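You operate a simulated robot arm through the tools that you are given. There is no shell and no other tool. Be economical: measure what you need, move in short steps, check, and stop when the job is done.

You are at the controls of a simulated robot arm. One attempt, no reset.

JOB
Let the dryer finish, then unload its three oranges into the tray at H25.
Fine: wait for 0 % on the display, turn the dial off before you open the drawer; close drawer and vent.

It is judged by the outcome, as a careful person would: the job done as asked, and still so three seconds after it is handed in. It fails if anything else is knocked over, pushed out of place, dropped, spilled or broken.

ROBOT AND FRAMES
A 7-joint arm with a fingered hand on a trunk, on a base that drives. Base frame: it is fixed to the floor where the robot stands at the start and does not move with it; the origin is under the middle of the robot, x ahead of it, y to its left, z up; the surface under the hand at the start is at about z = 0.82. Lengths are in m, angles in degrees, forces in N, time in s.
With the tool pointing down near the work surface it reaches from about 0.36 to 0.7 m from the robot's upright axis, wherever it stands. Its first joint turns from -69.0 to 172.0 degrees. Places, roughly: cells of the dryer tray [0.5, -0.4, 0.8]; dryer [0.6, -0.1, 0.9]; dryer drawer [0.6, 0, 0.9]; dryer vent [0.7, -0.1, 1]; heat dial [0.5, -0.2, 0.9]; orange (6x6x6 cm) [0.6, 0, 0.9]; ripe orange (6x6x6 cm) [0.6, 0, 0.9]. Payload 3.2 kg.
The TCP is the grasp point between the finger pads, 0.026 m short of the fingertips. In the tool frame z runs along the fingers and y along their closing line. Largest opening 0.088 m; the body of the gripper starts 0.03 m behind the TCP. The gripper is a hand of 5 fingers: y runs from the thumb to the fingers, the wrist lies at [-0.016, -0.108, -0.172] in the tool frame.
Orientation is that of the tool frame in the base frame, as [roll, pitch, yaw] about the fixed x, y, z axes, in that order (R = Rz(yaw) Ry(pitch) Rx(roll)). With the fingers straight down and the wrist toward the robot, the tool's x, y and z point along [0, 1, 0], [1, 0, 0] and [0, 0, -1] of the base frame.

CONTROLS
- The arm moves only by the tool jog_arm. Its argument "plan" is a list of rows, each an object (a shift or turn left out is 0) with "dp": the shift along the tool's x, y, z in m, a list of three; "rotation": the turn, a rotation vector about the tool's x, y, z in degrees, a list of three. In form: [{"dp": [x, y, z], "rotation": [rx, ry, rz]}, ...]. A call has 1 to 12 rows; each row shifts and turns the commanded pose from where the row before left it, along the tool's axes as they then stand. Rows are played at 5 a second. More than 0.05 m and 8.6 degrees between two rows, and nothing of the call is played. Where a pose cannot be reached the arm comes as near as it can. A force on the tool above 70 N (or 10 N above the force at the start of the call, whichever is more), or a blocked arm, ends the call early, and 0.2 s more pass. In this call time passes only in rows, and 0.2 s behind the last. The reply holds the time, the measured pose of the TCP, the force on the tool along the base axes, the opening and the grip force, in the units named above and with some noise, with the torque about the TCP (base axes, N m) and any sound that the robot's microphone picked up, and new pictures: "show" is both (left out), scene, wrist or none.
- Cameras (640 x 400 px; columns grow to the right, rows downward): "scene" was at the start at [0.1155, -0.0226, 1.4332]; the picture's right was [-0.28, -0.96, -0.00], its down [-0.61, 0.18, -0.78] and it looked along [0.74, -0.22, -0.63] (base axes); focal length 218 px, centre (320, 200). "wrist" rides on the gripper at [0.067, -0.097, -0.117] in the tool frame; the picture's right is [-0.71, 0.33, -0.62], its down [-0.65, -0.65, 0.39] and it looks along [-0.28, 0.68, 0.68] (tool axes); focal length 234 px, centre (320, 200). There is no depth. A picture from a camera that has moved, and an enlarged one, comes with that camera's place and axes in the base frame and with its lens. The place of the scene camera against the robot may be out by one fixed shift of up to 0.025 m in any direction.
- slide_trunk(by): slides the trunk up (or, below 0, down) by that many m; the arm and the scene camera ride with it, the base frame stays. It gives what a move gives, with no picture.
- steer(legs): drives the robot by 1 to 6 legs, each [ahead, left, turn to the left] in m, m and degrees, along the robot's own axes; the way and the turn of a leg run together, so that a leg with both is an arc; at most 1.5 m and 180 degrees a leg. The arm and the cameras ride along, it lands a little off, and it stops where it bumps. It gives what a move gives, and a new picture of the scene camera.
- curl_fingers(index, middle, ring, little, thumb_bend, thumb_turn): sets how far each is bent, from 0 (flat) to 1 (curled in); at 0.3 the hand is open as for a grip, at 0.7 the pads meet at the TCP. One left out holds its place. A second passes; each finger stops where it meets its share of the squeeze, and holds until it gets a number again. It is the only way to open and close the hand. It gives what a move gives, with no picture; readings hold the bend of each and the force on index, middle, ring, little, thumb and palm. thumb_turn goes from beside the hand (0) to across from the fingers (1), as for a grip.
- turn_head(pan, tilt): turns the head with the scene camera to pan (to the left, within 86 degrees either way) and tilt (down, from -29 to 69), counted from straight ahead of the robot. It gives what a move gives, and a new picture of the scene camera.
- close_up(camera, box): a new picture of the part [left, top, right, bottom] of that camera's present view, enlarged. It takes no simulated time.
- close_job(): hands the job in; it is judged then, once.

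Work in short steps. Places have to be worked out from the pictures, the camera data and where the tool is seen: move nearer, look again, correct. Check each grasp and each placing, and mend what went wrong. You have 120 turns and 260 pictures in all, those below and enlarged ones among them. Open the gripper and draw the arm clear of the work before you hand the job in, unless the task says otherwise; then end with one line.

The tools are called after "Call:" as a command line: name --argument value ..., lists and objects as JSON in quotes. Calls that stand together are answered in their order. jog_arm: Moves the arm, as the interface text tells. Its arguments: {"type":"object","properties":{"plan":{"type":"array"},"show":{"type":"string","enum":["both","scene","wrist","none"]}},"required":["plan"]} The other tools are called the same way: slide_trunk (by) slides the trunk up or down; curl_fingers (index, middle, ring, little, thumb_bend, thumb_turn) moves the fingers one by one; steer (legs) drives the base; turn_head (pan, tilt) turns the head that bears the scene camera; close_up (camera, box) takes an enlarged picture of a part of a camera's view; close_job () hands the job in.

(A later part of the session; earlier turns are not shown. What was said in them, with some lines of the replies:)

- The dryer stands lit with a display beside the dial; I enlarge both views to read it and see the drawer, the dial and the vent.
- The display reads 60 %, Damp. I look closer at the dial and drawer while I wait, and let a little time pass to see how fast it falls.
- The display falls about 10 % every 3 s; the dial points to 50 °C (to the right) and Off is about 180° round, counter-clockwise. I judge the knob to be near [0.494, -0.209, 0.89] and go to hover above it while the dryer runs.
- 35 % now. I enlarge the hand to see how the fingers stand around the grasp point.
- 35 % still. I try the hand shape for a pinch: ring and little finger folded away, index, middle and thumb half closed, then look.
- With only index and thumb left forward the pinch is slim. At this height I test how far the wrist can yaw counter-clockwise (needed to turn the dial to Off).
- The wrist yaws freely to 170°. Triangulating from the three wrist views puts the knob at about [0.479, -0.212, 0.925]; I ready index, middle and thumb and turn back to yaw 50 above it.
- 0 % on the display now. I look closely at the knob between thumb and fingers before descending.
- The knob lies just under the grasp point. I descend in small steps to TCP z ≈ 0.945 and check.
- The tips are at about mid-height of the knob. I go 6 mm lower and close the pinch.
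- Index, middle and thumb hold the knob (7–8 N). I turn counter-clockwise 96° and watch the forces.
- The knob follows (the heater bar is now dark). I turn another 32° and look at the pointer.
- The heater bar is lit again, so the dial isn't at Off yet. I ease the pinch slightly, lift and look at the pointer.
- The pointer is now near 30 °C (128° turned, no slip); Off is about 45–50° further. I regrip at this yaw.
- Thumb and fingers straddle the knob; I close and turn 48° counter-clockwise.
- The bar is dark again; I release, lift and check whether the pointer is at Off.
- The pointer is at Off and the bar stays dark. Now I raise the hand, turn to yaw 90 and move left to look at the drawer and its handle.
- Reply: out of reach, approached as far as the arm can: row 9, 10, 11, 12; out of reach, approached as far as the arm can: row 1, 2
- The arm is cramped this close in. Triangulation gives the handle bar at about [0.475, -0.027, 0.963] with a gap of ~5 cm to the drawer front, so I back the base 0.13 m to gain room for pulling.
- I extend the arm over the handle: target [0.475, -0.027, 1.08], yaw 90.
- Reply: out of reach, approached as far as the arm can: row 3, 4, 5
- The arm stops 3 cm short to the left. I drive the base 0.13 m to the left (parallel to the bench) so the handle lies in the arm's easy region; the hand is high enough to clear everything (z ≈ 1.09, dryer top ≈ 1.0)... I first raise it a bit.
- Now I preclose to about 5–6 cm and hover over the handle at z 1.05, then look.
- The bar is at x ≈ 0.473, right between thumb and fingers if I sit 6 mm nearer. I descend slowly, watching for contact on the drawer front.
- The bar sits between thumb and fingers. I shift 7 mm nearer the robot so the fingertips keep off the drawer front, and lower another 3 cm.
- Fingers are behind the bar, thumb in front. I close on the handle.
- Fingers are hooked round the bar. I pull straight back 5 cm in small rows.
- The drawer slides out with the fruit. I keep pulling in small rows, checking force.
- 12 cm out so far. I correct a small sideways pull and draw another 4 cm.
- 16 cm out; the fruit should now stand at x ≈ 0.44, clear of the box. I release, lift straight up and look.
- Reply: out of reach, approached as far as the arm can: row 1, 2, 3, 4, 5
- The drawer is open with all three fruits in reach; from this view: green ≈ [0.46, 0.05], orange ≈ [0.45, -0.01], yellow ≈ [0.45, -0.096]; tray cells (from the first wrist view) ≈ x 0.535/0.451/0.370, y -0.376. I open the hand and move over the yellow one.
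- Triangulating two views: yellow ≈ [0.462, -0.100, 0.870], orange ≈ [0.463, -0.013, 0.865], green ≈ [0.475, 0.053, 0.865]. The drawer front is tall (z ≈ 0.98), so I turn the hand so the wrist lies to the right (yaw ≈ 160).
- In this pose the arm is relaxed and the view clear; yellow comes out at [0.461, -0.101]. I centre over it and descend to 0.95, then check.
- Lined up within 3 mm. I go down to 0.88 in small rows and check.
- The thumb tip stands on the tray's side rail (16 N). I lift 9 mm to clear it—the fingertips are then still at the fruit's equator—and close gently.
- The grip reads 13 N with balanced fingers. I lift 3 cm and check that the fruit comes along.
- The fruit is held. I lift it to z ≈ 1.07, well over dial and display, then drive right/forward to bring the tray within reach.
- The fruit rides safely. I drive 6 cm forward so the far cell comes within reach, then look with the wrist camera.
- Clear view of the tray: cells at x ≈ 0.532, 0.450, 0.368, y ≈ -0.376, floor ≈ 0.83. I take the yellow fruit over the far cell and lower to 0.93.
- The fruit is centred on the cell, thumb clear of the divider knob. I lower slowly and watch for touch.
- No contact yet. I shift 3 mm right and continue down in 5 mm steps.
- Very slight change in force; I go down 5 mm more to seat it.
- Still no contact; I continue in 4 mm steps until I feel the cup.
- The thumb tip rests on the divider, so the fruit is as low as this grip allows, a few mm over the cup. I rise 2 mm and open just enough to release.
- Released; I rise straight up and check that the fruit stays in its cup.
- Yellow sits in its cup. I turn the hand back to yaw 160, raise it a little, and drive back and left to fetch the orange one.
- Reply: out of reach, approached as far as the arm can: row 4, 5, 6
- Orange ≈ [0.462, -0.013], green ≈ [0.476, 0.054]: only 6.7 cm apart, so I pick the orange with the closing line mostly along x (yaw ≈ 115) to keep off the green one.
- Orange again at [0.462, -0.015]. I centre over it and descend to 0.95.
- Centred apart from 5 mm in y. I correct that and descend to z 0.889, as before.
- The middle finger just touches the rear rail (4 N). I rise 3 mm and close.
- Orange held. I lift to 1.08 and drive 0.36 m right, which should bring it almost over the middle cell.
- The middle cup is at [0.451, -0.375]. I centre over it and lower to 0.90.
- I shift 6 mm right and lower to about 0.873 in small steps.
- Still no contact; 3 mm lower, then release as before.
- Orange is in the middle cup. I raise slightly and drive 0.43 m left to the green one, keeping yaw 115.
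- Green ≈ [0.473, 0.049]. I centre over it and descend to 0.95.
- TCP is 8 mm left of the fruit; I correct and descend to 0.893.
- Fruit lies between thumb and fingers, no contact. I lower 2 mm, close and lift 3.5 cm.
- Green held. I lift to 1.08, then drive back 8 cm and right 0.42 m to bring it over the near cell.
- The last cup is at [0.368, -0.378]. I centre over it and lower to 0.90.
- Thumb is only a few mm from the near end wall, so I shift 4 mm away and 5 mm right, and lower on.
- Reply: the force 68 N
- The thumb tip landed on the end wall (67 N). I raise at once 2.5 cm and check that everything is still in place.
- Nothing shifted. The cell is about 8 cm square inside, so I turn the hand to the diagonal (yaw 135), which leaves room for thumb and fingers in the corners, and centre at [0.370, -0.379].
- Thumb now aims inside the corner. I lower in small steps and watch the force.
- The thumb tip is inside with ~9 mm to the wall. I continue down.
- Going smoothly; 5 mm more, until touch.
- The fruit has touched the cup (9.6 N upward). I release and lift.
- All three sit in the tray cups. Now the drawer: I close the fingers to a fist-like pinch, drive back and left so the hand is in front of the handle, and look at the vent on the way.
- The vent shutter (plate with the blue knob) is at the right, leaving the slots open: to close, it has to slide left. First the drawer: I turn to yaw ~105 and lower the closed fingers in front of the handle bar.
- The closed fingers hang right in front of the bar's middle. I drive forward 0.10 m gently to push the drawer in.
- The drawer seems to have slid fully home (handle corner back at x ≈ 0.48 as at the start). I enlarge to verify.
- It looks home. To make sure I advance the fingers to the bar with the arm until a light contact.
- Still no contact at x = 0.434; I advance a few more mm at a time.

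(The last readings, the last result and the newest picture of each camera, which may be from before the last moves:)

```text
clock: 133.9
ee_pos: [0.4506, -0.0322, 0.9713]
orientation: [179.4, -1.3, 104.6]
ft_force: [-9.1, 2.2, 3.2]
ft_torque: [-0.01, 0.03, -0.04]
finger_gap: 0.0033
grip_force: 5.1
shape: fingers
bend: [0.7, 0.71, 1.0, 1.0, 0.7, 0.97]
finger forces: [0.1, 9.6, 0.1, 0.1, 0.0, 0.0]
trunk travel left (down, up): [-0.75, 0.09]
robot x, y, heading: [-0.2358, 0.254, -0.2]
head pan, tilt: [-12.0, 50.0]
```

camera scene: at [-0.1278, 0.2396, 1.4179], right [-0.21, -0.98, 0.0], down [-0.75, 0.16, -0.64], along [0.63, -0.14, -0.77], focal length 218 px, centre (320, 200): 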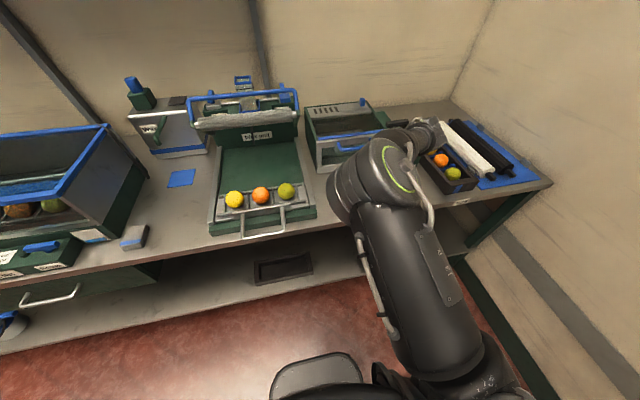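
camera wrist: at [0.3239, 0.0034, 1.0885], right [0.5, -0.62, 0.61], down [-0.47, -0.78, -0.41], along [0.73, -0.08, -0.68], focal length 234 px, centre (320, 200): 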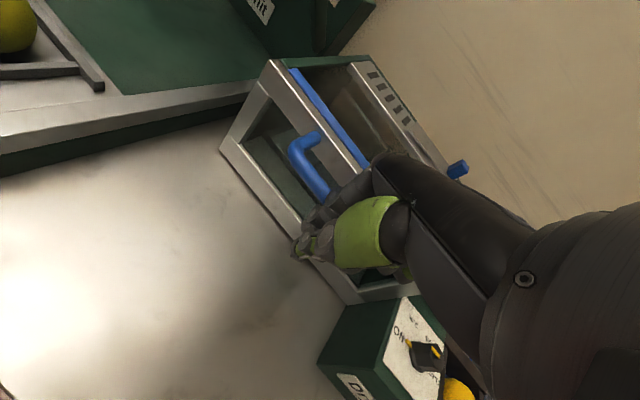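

Firm contact at 9 N: the drawer is home. I raise the hand clear, then drive right and forward to bring it to the vent knob, judged at ≈ [0.724, -0.123, 0.99].

Call:
jog_arm --plan '[{"dp": [0, -0.015, 0]}, {"dp": [0, 0, -0.045]}, {"dp": [0, 0, -0.045]}, {"dp": [0, 0, -0.045]}, {"dp": [0, 0, -0.045]}, {}]' --show "none"

Call:
steer --legs '[[0, -0.155, 0], [0.24, 0, 0]]'

Call:
jog_arm --plan '[{}]' --show "wrist"

```text
clock: 135.3
ee_pos: [0.4226, -0.0394, 1.1409]
orientation: [179.7, -1.6, 104.6]
ft_force: [-0.1, -0.1, -0.1]
ft_torque: [-0.02, 0.01, 0.0]
finger_gap: 0.0034
grip_force: 0.1
shape: fingers
bend: [0.7, 0.7, 1.0, 1.0, 0.7, 0.97]
finger forces: [0.1, 0.0, 0.0, 0.1, 0.1, 0.0]
out of reach, approached as far as the arm can: row 5
trunk travel left (down, up): [-0.75, 0.09]
robot x, y, heading: [-0.2378, 0.2547, -0.1]
head pan, tilt: [-12.0, 50.0]
```

```text
clock: 138.1
ee_pos: [0.6593, -0.1985, 1.1411]
orientation: [179.5, -1.5, 104.4]
ft_force: [-0.1, -1.0, 0.4]
ft_torque: [-0.01, 0.0, 0.0]
finger_gap: 0.0034
grip_force: 0.1
shape: fingers
bend: [0.7, 0.7, 1.0, 1.0, 0.7, 0.97]
finger forces: [0.1, 0.0, 0.1, 0.0, 0.0, 0.1]
trunk travel left (down, up): [-0.75, 0.09]
robot x, y, heading: [0.0018, 0.0948, -0.6]
head pan, tilt: [-12.0, 50.0]
camera scene: at [0.1127, 0.081, 1.4178], right [-0.22, -0.98, 0.0], down [-0.75, 0.16, -0.64], along [0.63, -0.14, -0.77], focal length 218 px, centre (320, 200)
```

scene: 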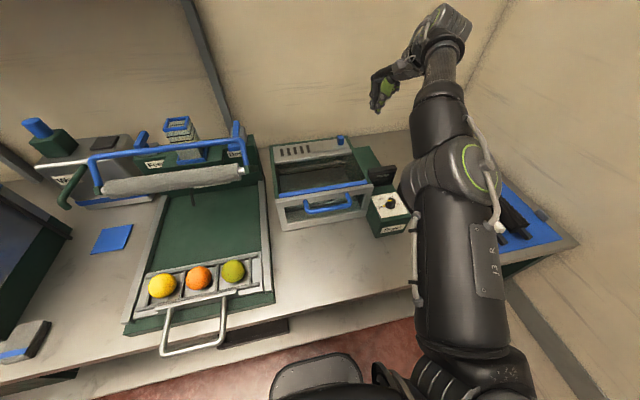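

```text
clock: 138.5
ee_pos: [0.66, -0.1995, 1.142]
orientation: [179.5, -1.5, 104.5]
ft_force: [-0.5, 0.4, -0.7]
ft_torque: [0.02, 0.0, -0.01]
finger_gap: 0.0031
grip_force: 0.1
shape: fingers
bend: [0.7, 0.7, 1.0, 1.0, 0.7, 0.97]
finger forces: [0.1, 0.0, 0.1, 0.1, 0.1, 0.0]
trunk travel left (down, up): [-0.75, 0.09]
robot x, y, heading: [0.0003, 0.0954, -0.3]
head pan, tilt: [-12.0, 50.0]
camera wrist: at [0.5484, -0.1637, 1.2592], right [0.5, -0.62, 0.61], down [-0.47, -0.78, -0.41], along [0.73, -0.08, -0.68], focal length 234 px, centre (320, 200)
```

wrist: 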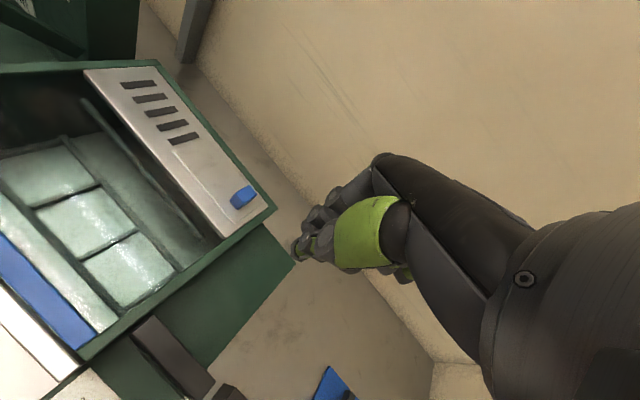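

Knob confirmed at [0.719, -0.123]; the slots lie to its left between y ≈ -0.02 and 0.065. I move the closed fingertips to the right of the knob, z 1.05.

Call:
jog_arm --plan '[{"dp": [0.002, 0.02, 0.02]}, {"dp": [0.002, 0.02, 0.025]}, {"dp": [0.002, 0.012, 0.025]}, {"dp": [0.002, 0.012, 0.02]}, {}]'

```text
clock: 139.7
ee_pos: [0.6979, -0.168, 1.0412]
orientation: [179.5, -1.5, 104.4]
ft_force: [0.0, -0.3, 0.4]
ft_torque: [0.0, 0.0, 0.0]
finger_gap: 0.0033
grip_force: 0.0
shape: fingers
bend: [0.7, 0.7, 1.0, 1.0, 0.7, 0.97]
finger forces: [0.1, 0.1, 0.1, 0.0, 0.0, 0.0]
out of reach, approached as far as the arm can: row 1, 2, 4
trunk travel left (down, up): [-0.75, 0.09]
robot x, y, heading: [0.0029, 0.0968, -0.9]
head pan, tilt: [-12.0, 50.0]
camera scene: at [0.1121, 0.081, 1.4179], right [-0.22, -0.98, 0.0], down [-0.75, 0.16, -0.64], along [0.63, -0.14, -0.77], focal length 218 px, centre (320, 200)
camera wrist: at [0.5863, -0.133, 1.1594], right [0.5, -0.62, 0.61], down [-0.47, -0.78, -0.41], along [0.73, -0.08, -0.68], focal length 234 px, centre (320, 200)
```

scene: 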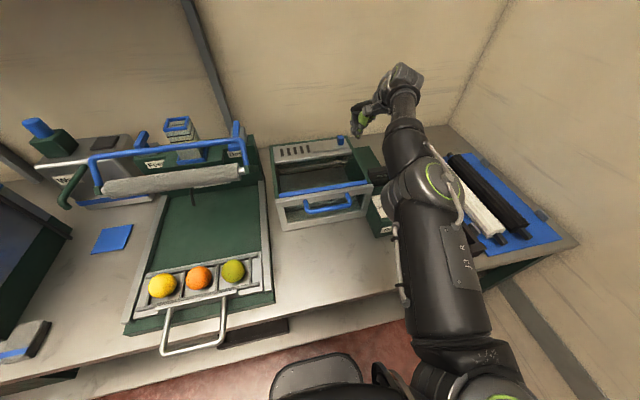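
wrist: 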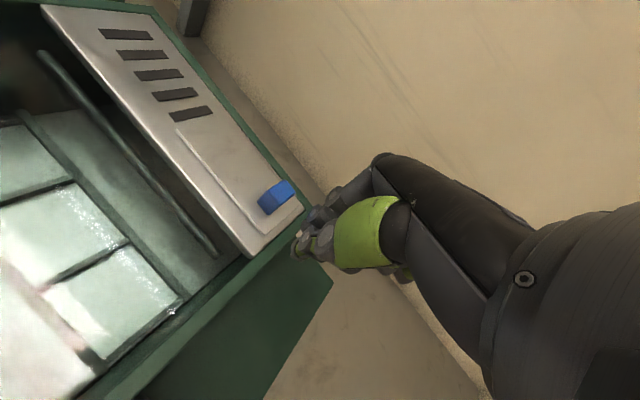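

Reach ends 2 cm short in x, so I drive 2.5 cm forward.

Call:
steer --legs '[[0.025, 0, 0.5]]'

Call:
jog_arm --plan '[{}]' --show "wrist"

Call:
close_up --camera "scene" --box '[260, 70, 440, 210]'

```text
clock: 140.5
ee_pos: [0.7228, -0.163, 1.0425]
orientation: [179.4, -1.6, 104.9]
ft_force: [-0.5, -0.3, 0.3]
ft_torque: [-0.02, 0.01, 0.02]
finger_gap: 0.0032
grip_force: 0.0
shape: fingers
bend: [0.7, 0.7, 1.0, 1.0, 0.7, 0.97]
finger forces: [0.0, 0.1, 0.0, 0.0, 0.1, 0.0]
trunk travel left (down, up): [-0.75, 0.09]
robot x, y, heading: [0.0248, 0.0966, 0.1]
head pan, tilt: [-12.0, 50.0]
camera scene: at [0.1357, 0.0822, 1.418], right [-0.21, -0.98, 0.0], down [-0.75, 0.16, -0.64], along [0.63, -0.13, -0.77], focal length 218 px, centre (320, 200)
```

scene: 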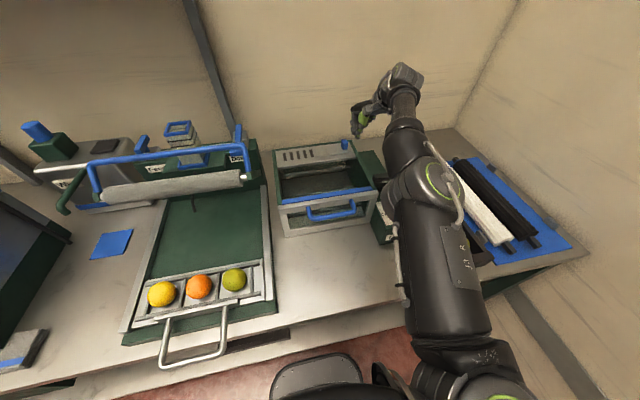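

```text
clock: 140.9
ee_pos: [0.7221, -0.1628, 1.0419]
orientation: [179.5, -1.5, 105.0]
ft_force: [-0.1, -0.6, -0.3]
ft_torque: [0.03, -0.04, -0.03]
finger_gap: 0.0033
grip_force: 0.1
shape: fingers
bend: [0.7, 0.7, 1.0, 1.0, 0.7, 0.97]
finger forces: [0.0, 0.1, 0.0, 0.0, 0.0, 0.0]
trunk travel left (down, up): [-0.75, 0.09]
robot x, y, heading: [0.0281, 0.0975, 0.2]
head pan, tilt: [-12.0, 50.0]
camera wrist: at [0.6121, -0.1279, 1.1601], right [0.5, -0.62, 0.61], down [-0.46, -0.78, -0.41], along [0.73, -0.08, -0.68], focal length 234 px, centre (320, 200)
```

wrist: 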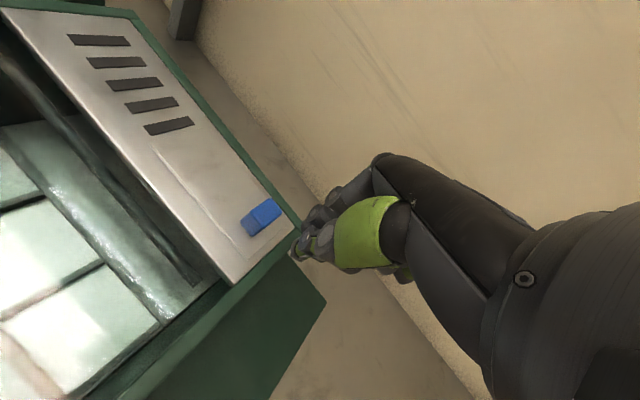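

```text
2.86 times, centred on (350, 140) of scene
camera zoom: at [0.136, 0.082, 1.418], right [-0.21, -0.98, 0.0], down [-0.75, 0.16, -0.64], along [0.63, -0.13, -0.77], focal length 623 px, centre (234, 371)
```

zoom: 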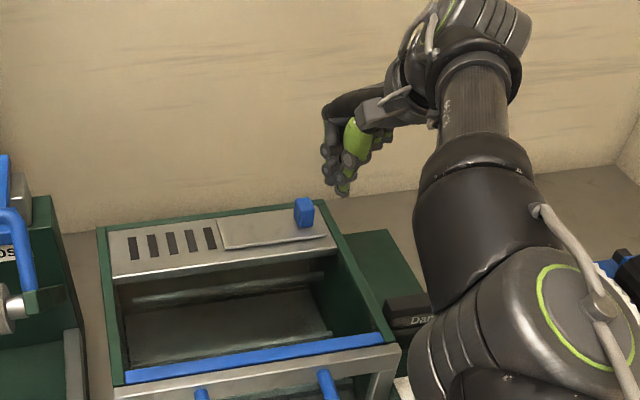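

The fingertips are just right of the knob. I lower 2 cm and push left 4 cm, watching force.

Call:
jog_arm --plan '[{"dp": [0, 0, 0.01]}, {"dp": [0, 0, 0.01]}, {"dp": [0.0097, 0.0026, 0]}, {"dp": [0.0097, 0.0026, 0]}, {"dp": [0.0097, 0.0026, 0]}, {"dp": [0.0097, 0.0026, 0]}, {}]'

Call:
close_up --camera "scene" --box '[260, 70, 440, 210]'

```text
clock: 142.5
ee_pos: [0.7248, -0.1219, 1.0238]
orientation: [179.6, -1.5, 104.9]
ft_force: [0.0, 0.0, -0.4]
ft_torque: [0.02, 0.01, 0.0]
finger_gap: 0.0031
grip_force: 0.1
shape: fingers
bend: [0.7, 0.7, 1.0, 1.0, 0.7, 0.97]
finger forces: [0.0, 0.0, 0.0, 0.1, 0.0, 0.0]
trunk travel left (down, up): [-0.75, 0.09]
robot x, y, heading: [0.0274, 0.0988, 0.2]
head pan, tilt: [-12.0, 50.0]
camera scene: at [0.1374, 0.0815, 1.4178], right [-0.21, -0.98, 0.0], down [-0.75, 0.16, -0.64], along [0.63, -0.13, -0.77], focal length 218 px, centre (320, 200)
camera wrist: at [0.614, -0.0871, 1.1415], right [0.5, -0.62, 0.61], down [-0.46, -0.78, -0.41], along [0.73, -0.08, -0.68], focal length 234 px, centre (320, 200)
```

scene: 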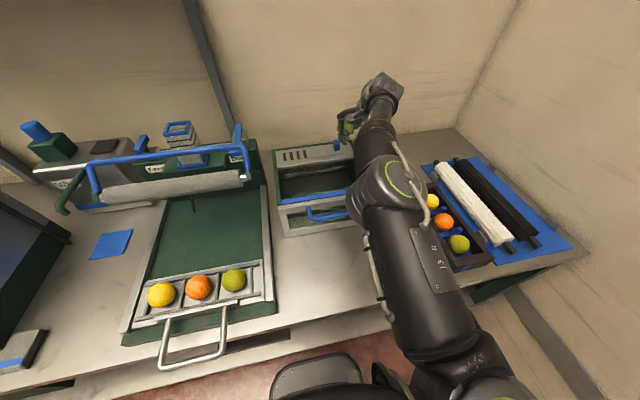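
wrist: 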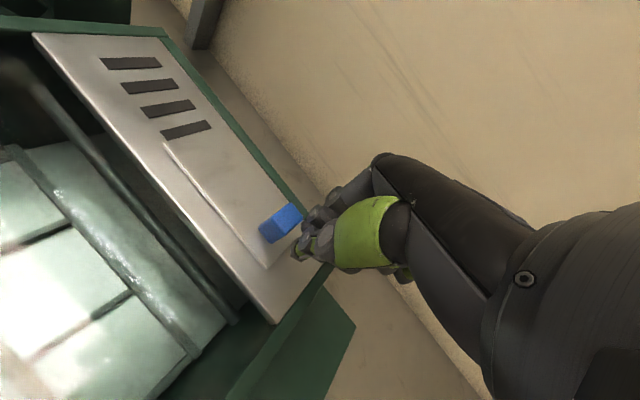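

```text
2.86 times, centred on (350, 140) of scene
camera zoom: at [0.1374, 0.0815, 1.4178], right [-0.21, -0.98, 0.0], down [-0.75, 0.16, -0.64], along [0.63, -0.13, -0.77], focal length 623 px, centre (234, 371)
```

zoom: 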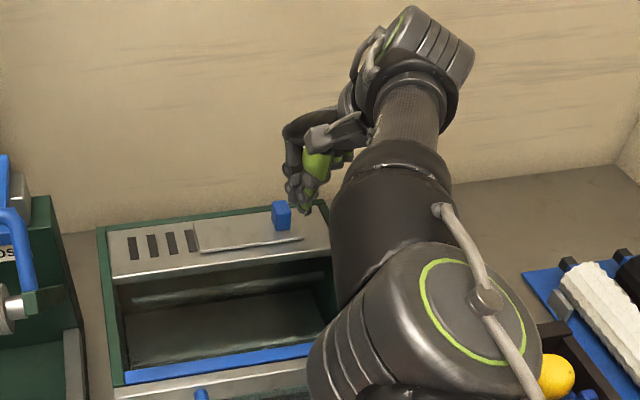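

The shutter slides left with the knob; one slot is covered already. I keep pushing 7 cm more.

Call:
jog_arm --plan '[{"dp": [0.0097, 0.0021, 0]}, {"dp": [0.0097, 0.0021, 0]}, {"dp": [0.0097, 0.0021, 0]}, {"dp": [0.0097, 0.0021, 0]}, {"dp": [0.0097, 0.0021, 0]}, {"dp": [0.0097, 0.0021, 0]}, {"dp": [0.0097, 0.0021, 0]}, {}]'

Call:
close_up --camera "wrist" --box '[60, 20, 360, 280]'

```text
clock: 144.3
ee_pos: [0.72, -0.0537, 1.0261]
orientation: [179.6, -1.5, 104.9]
ft_force: [-0.5, -0.7, 0.7]
ft_torque: [0.01, -0.02, 0.02]
finger_gap: 0.0031
grip_force: 0.1
shape: fingers
bend: [0.7, 0.7, 1.0, 1.0, 0.7, 0.97]
finger forces: [0.0, 0.1, 0.0, 0.0, 0.1, 0.0]
trunk travel left (down, up): [-0.75, 0.09]
robot x, y, heading: [0.0266, 0.0957, 0.1]
head pan, tilt: [-12.0, 50.0]
camera scene: at [0.1374, 0.0816, 1.4178], right [-0.21, -0.98, 0.0], down [-0.75, 0.16, -0.64], along [0.63, -0.13, -0.77], focal length 218 px, centre (320, 200)
camera wrist: at [0.6093, -0.018, 1.1434], right [0.5, -0.62, 0.61], down [-0.46, -0.78, -0.41], along [0.73, -0.08, -0.68], focal length 234 px, centre (320, 200)
```

scene: 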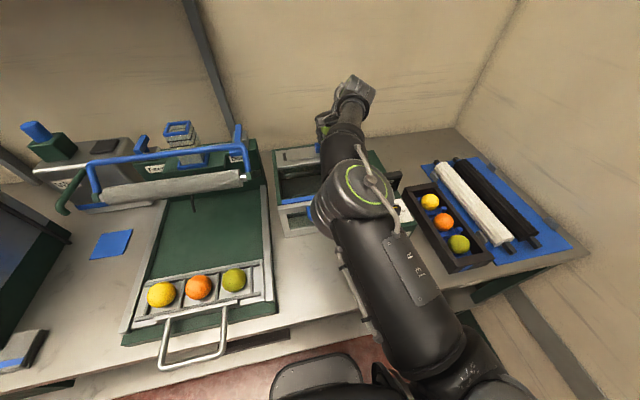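
wrist: 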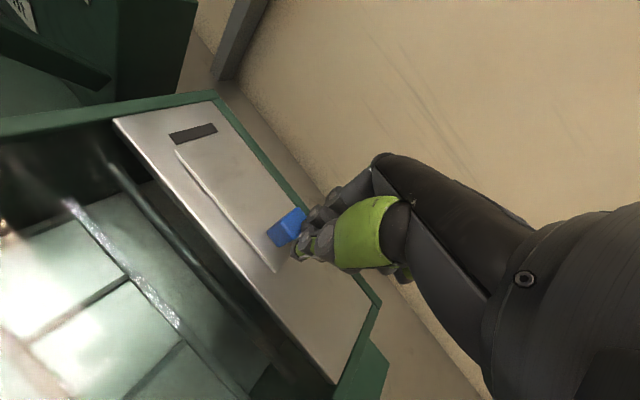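

```text
1.54 times, centred on (210, 150) of wrist
camera zoom: at [0.6093, -0.018, 1.1434], right [0.5, -0.62, 0.61], down [-0.46, -0.78, -0.41], along [0.73, -0.08, -0.68], focal length 360 px, centre (489, 277)
```

zoom: 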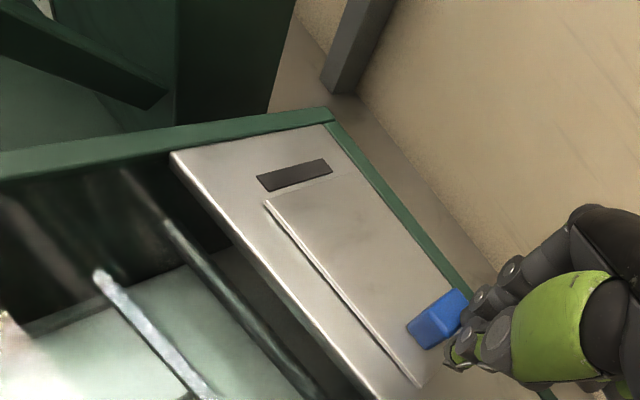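

One slot is left. I push another 3 cm, or until it stops.

Call:
jog_arm --plan '[{"dp": [0.0097, 0.0026, 0]}, {"dp": [0.0097, 0.0026, 0]}, {"dp": [0.007, 0.0019, 0]}, {}]' --show "wrist"

Call:
close_up --camera "wrist" --box '[60, 20, 360, 280]'

```text
clock: 145.3
ee_pos: [0.721, -0.0242, 1.0278]
orientation: [179.5, -1.6, 104.9]
ft_force: [0.6, 0.0, 0.7]
ft_torque: [0.0, 0.03, -0.01]
finger_gap: 0.0032
grip_force: 0.3
shape: fingers
bend: [0.7, 0.7, 1.0, 1.0, 0.7, 0.97]
finger forces: [0.0, 0.1, 0.0, 0.1, 0.4, 0.1]
trunk travel left (down, up): [-0.75, 0.09]
robot x, y, heading: [0.0291, 0.0944, 0.1]
head pan, tilt: [-12.0, 50.0]
camera wrist: at [0.6099, 0.0104, 1.1452], right [0.5, -0.62, 0.61], down [-0.46, -0.78, -0.41], along [0.73, -0.08, -0.68], focal length 234 px, centre (320, 200)
```

wrist: 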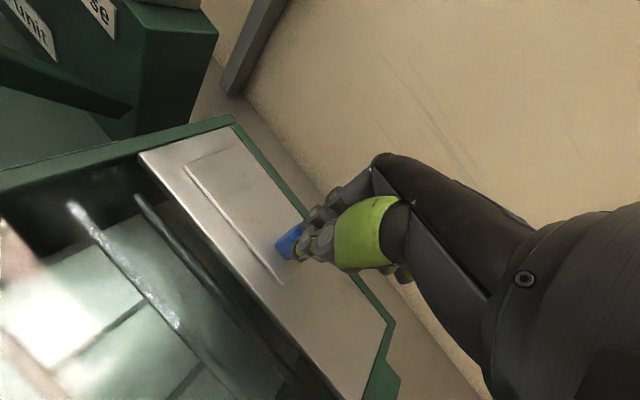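

```text
1.54 times, centred on (210, 150) of wrist
camera zoom: at [0.6099, 0.0104, 1.1452], right [0.5, -0.62, 0.61], down [-0.46, -0.78, -0.41], along [0.73, -0.08, -0.68], focal length 360 px, centre (489, 277)
```

zoom: 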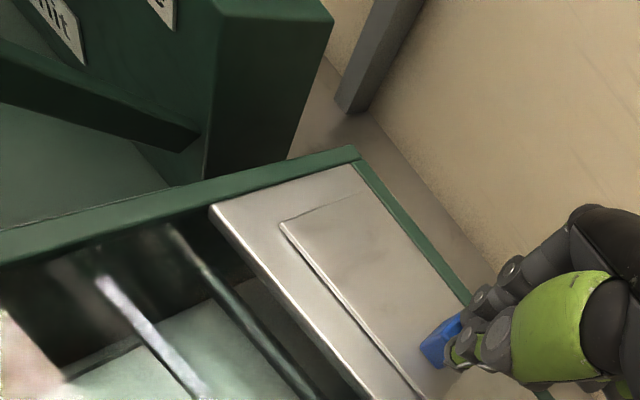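

All five slots are covered. I nudge a little further to be sure it is at its stop.

Call:
jog_arm --plan '[{"dp": [0.005, 0.0013, 0.002]}, {"dp": [0.005, 0.0013, 0.001]}, {"dp": [0.004, 0.001, 0]}, {}]' --show "wrist"

Call:
close_up --camera "wrist" --box '[60, 20, 360, 280]'

```text
clock: 146.3
ee_pos: [0.7194, -0.0155, 1.0257]
orientation: [179.2, -1.4, 104.8]
ft_force: [2.5, -9.1, 12.2]
ft_torque: [-0.22, -0.07, -0.09]
finger_gap: 0.0025
grip_force: 8.0
shape: fingers
bend: [0.7, 0.7, 1.0, 1.0, 0.7, 0.98]
finger forces: [1.3, 9.2, 0.1, 0.0, 5.8, 0.0]
trunk travel left (down, up): [-0.75, 0.09]
robot x, y, heading: [0.0266, 0.0923, 0.0]
head pan, tilt: [-12.0, 50.0]
camera wrist: at [0.608, 0.0209, 1.1426], right [0.5, -0.62, 0.61], down [-0.46, -0.78, -0.41], along [0.73, -0.08, -0.68], focal length 234 px, centre (320, 200)
```

wrist: 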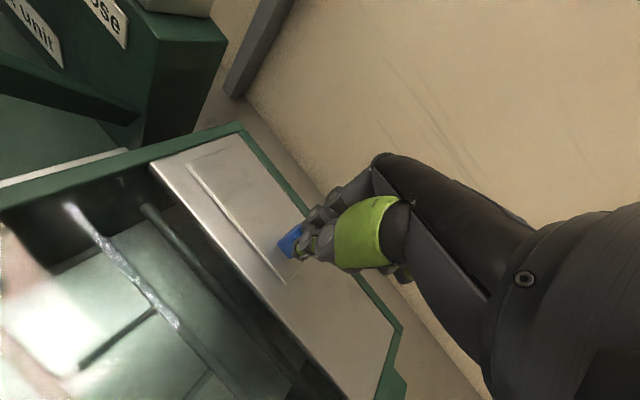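

```text
1.54 times, centred on (210, 150) of wrist
camera zoom: at [0.608, 0.0209, 1.1426], right [0.5, -0.62, 0.61], down [-0.46, -0.78, -0.41], along [0.73, -0.08, -0.68], focal length 360 px, centre (489, 277)
```

zoom: 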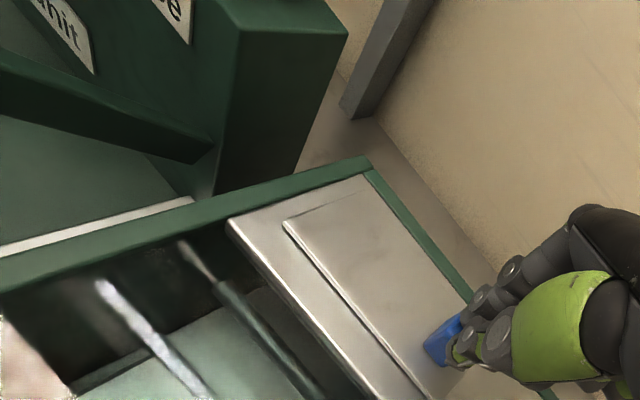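

It is at its stop (9 N). I draw back to the right, lift off, open the hand and back away for a final look.

Call:
jog_arm --plan '[{"dp": [-0.012, -0.003, 0]}, {"dp": [-0.01, -0.003, -0.02]}, {"dp": [0, 0, -0.04]}, {"dp": [0, 0, -0.04]}, {"dp": [0, 0, -0.04]}, {}]' --show "none"

Call:
steer --legs '[[-0.35, 0, 0], [0, -0.1, 0]]'

Call:
curl_fingers --index 0.3 --middle 0.3 --ring 0.3 --little 0.3 --thumb_bend 0.3

Call:
turn_head --pan -8 --tilt 36

```text
clock: 147.7
ee_pos: [0.7128, -0.0372, 1.1524]
orientation: [179.6, -1.5, 104.9]
ft_force: [0.3, 0.0, -0.5]
ft_torque: [-0.02, 0.0, -0.01]
finger_gap: 0.0027
grip_force: 0.1
shape: fingers
bend: [0.7, 0.7, 1.0, 1.0, 0.7, 0.97]
finger forces: [0.0, 0.0, 0.1, 0.1, 0.0, 0.0]
out of reach, approached as far as the arm can: row 5
trunk travel left (down, up): [-0.75, 0.09]
robot x, y, heading: [0.0285, 0.0994, 0.0]
head pan, tilt: [-12.0, 50.0]
```

```text
clock: 150.7
ee_pos: [0.3588, -0.1413, 1.153]
orientation: [179.4, -1.6, 104.5]
ft_force: [0.3, -0.5, 0.5]
ft_torque: [0.01, 0.02, -0.03]
finger_gap: 0.0029
grip_force: 0.1
shape: fingers
bend: [0.7, 0.7, 1.0, 1.0, 0.7, 0.97]
finger forces: [0.1, 0.1, 0.0, 0.0, 0.0, 0.0]
trunk travel left (down, up): [-0.75, 0.09]
robot x, y, heading: [-0.3243, -0.0029, -0.2]
head pan, tilt: [-12.0, 50.0]
camera scene: at [-0.2143, -0.0172, 1.4179], right [-0.21, -0.98, 0.0], down [-0.75, 0.16, -0.64], along [0.63, -0.14, -0.77], focal length 218 px, centre (320, 200)
```

scene: 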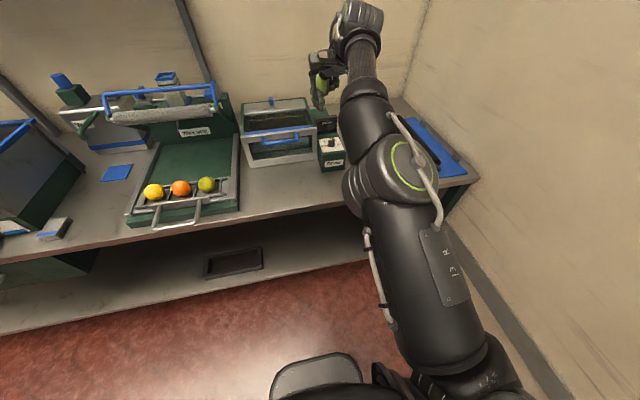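

```text
clock: 151.7
ee_pos: [0.3598, -0.1412, 1.1537]
orientation: [179.5, -1.6, 104.4]
ft_force: [-0.1, 0.8, -0.4]
ft_torque: [-0.02, -0.03, 0.0]
finger_gap: 0.0877
grip_force: 0.0
shape: fingers
bend: [0.3, 0.3, 0.3, 0.3, 0.3, 0.97]
finger forces: [0.0, 0.1, 0.0, 0.0, 0.1, 0.0]
trunk travel left (down, up): [-0.75, 0.09]
robot x, y, heading: [-0.3261, -0.0007, -0.3]
head pan, tilt: [-12.0, 50.0]
```

```text
clock: 152.5
ee_pos: [0.36, -0.1408, 1.1536]
orientation: [179.5, -1.5, 104.5]
ft_force: [0.4, -0.7, 0.3]
ft_torque: [0.02, 0.0, -0.01]
finger_gap: 0.0877
grip_force: 0.0
shape: fingers
bend: [0.3, 0.3, 0.3, 0.3, 0.3, 0.97]
finger forces: [0.0, 0.0, 0.0, 0.0, 0.0, 0.0]
trunk travel left (down, up): [-0.75, 0.09]
robot x, y, heading: [-0.3259, -0.0001, -0.3]
head pan, tilt: [-8.0, 36.0]
camera scene: at [-0.2028, -0.0134, 1.438], right [-0.14, -0.99, 0.0], down [-0.58, 0.09, -0.81], along [0.8, -0.12, -0.59], focal length 218 px, centre (320, 200)
```

scene: 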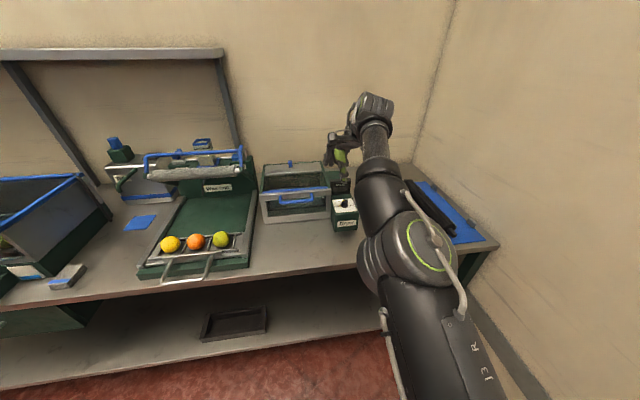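

The arm is clear. I drive a bit left so that the tray comes into sight and check the final state close up.

Call:
steer --legs '[[0, 0.3, 0]]'

Call:
close_up --camera "scene" --box '[300, 120, 520, 270]'

Call:
close_up --camera "wrist" --box '[0, 0, 400, 390]'

```text
clock: 154.6
ee_pos: [0.361, 0.1638, 1.1526]
orientation: [179.5, -1.5, 104.4]
ft_force: [1.4, 0.7, 0.1]
ft_torque: [-0.02, -0.02, 0.04]
finger_gap: 0.0874
grip_force: 0.1
shape: fingers
bend: [0.3, 0.3, 0.3, 0.3, 0.3, 0.97]
finger forces: [0.0, 0.0, 0.0, 0.0, 0.0, 0.0]
trunk travel left (down, up): [-0.75, 0.09]
robot x, y, heading: [-0.322, 0.3036, -0.5]
head pan, tilt: [-8.0, 36.0]
camera scene: at [-0.2009, 0.2923, 1.438], right [-0.15, -0.99, 0.0], down [-0.58, 0.09, -0.81], along [0.8, -0.12, -0.59], focal length 218 px, centre (320, 200)
```

scene: 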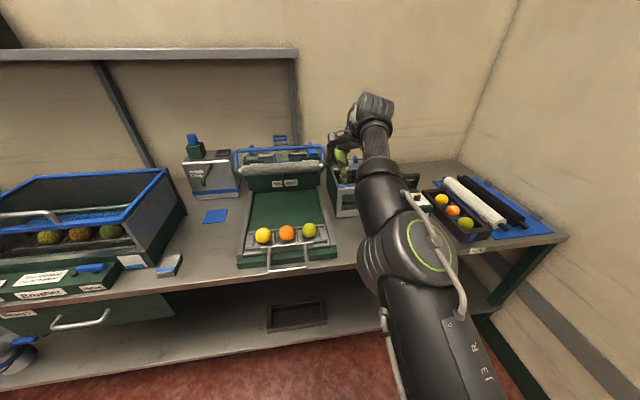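

```text
2.67 times, centred on (410, 195) of scene
camera zoom: at [-0.2009, 0.2923, 1.438], right [-0.15, -0.99, 0.0], down [-0.58, 0.09, -0.81], along [0.8, -0.12, -0.59], focal length 582 px, centre (80, 213)
```

zoom: 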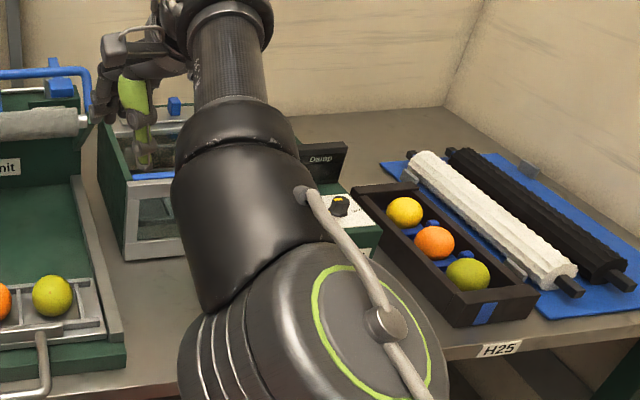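

```text
1.03 times, centred on (200, 195) of wrist (not enlarged: the box is as wide or as high as the picture)
camera zoom: at [0.2508, 0.1998, 1.2704], right [0.5, -0.62, 0.61], down [-0.47, -0.78, -0.41], along [0.73, -0.08, -0.68], focal length 240 px, centre (443, 205)
```

zoom: 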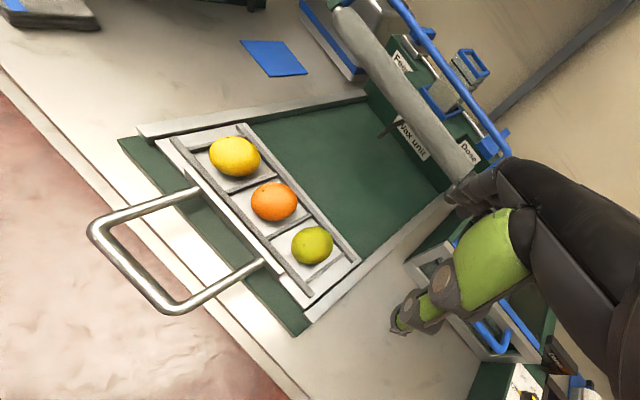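

The three fruits are in the tray at H25, the dial is at Off, the drawer and vent are closed, and the open hand is clear, so I hand in.

Call:
close_job

```text
The job is handed in.
```

I waited for 0 % on the display, turned the dial to Off, and moved the three oranges from the drawer into the tray at H25; the drawer and vent are closed, and the job is handed in.
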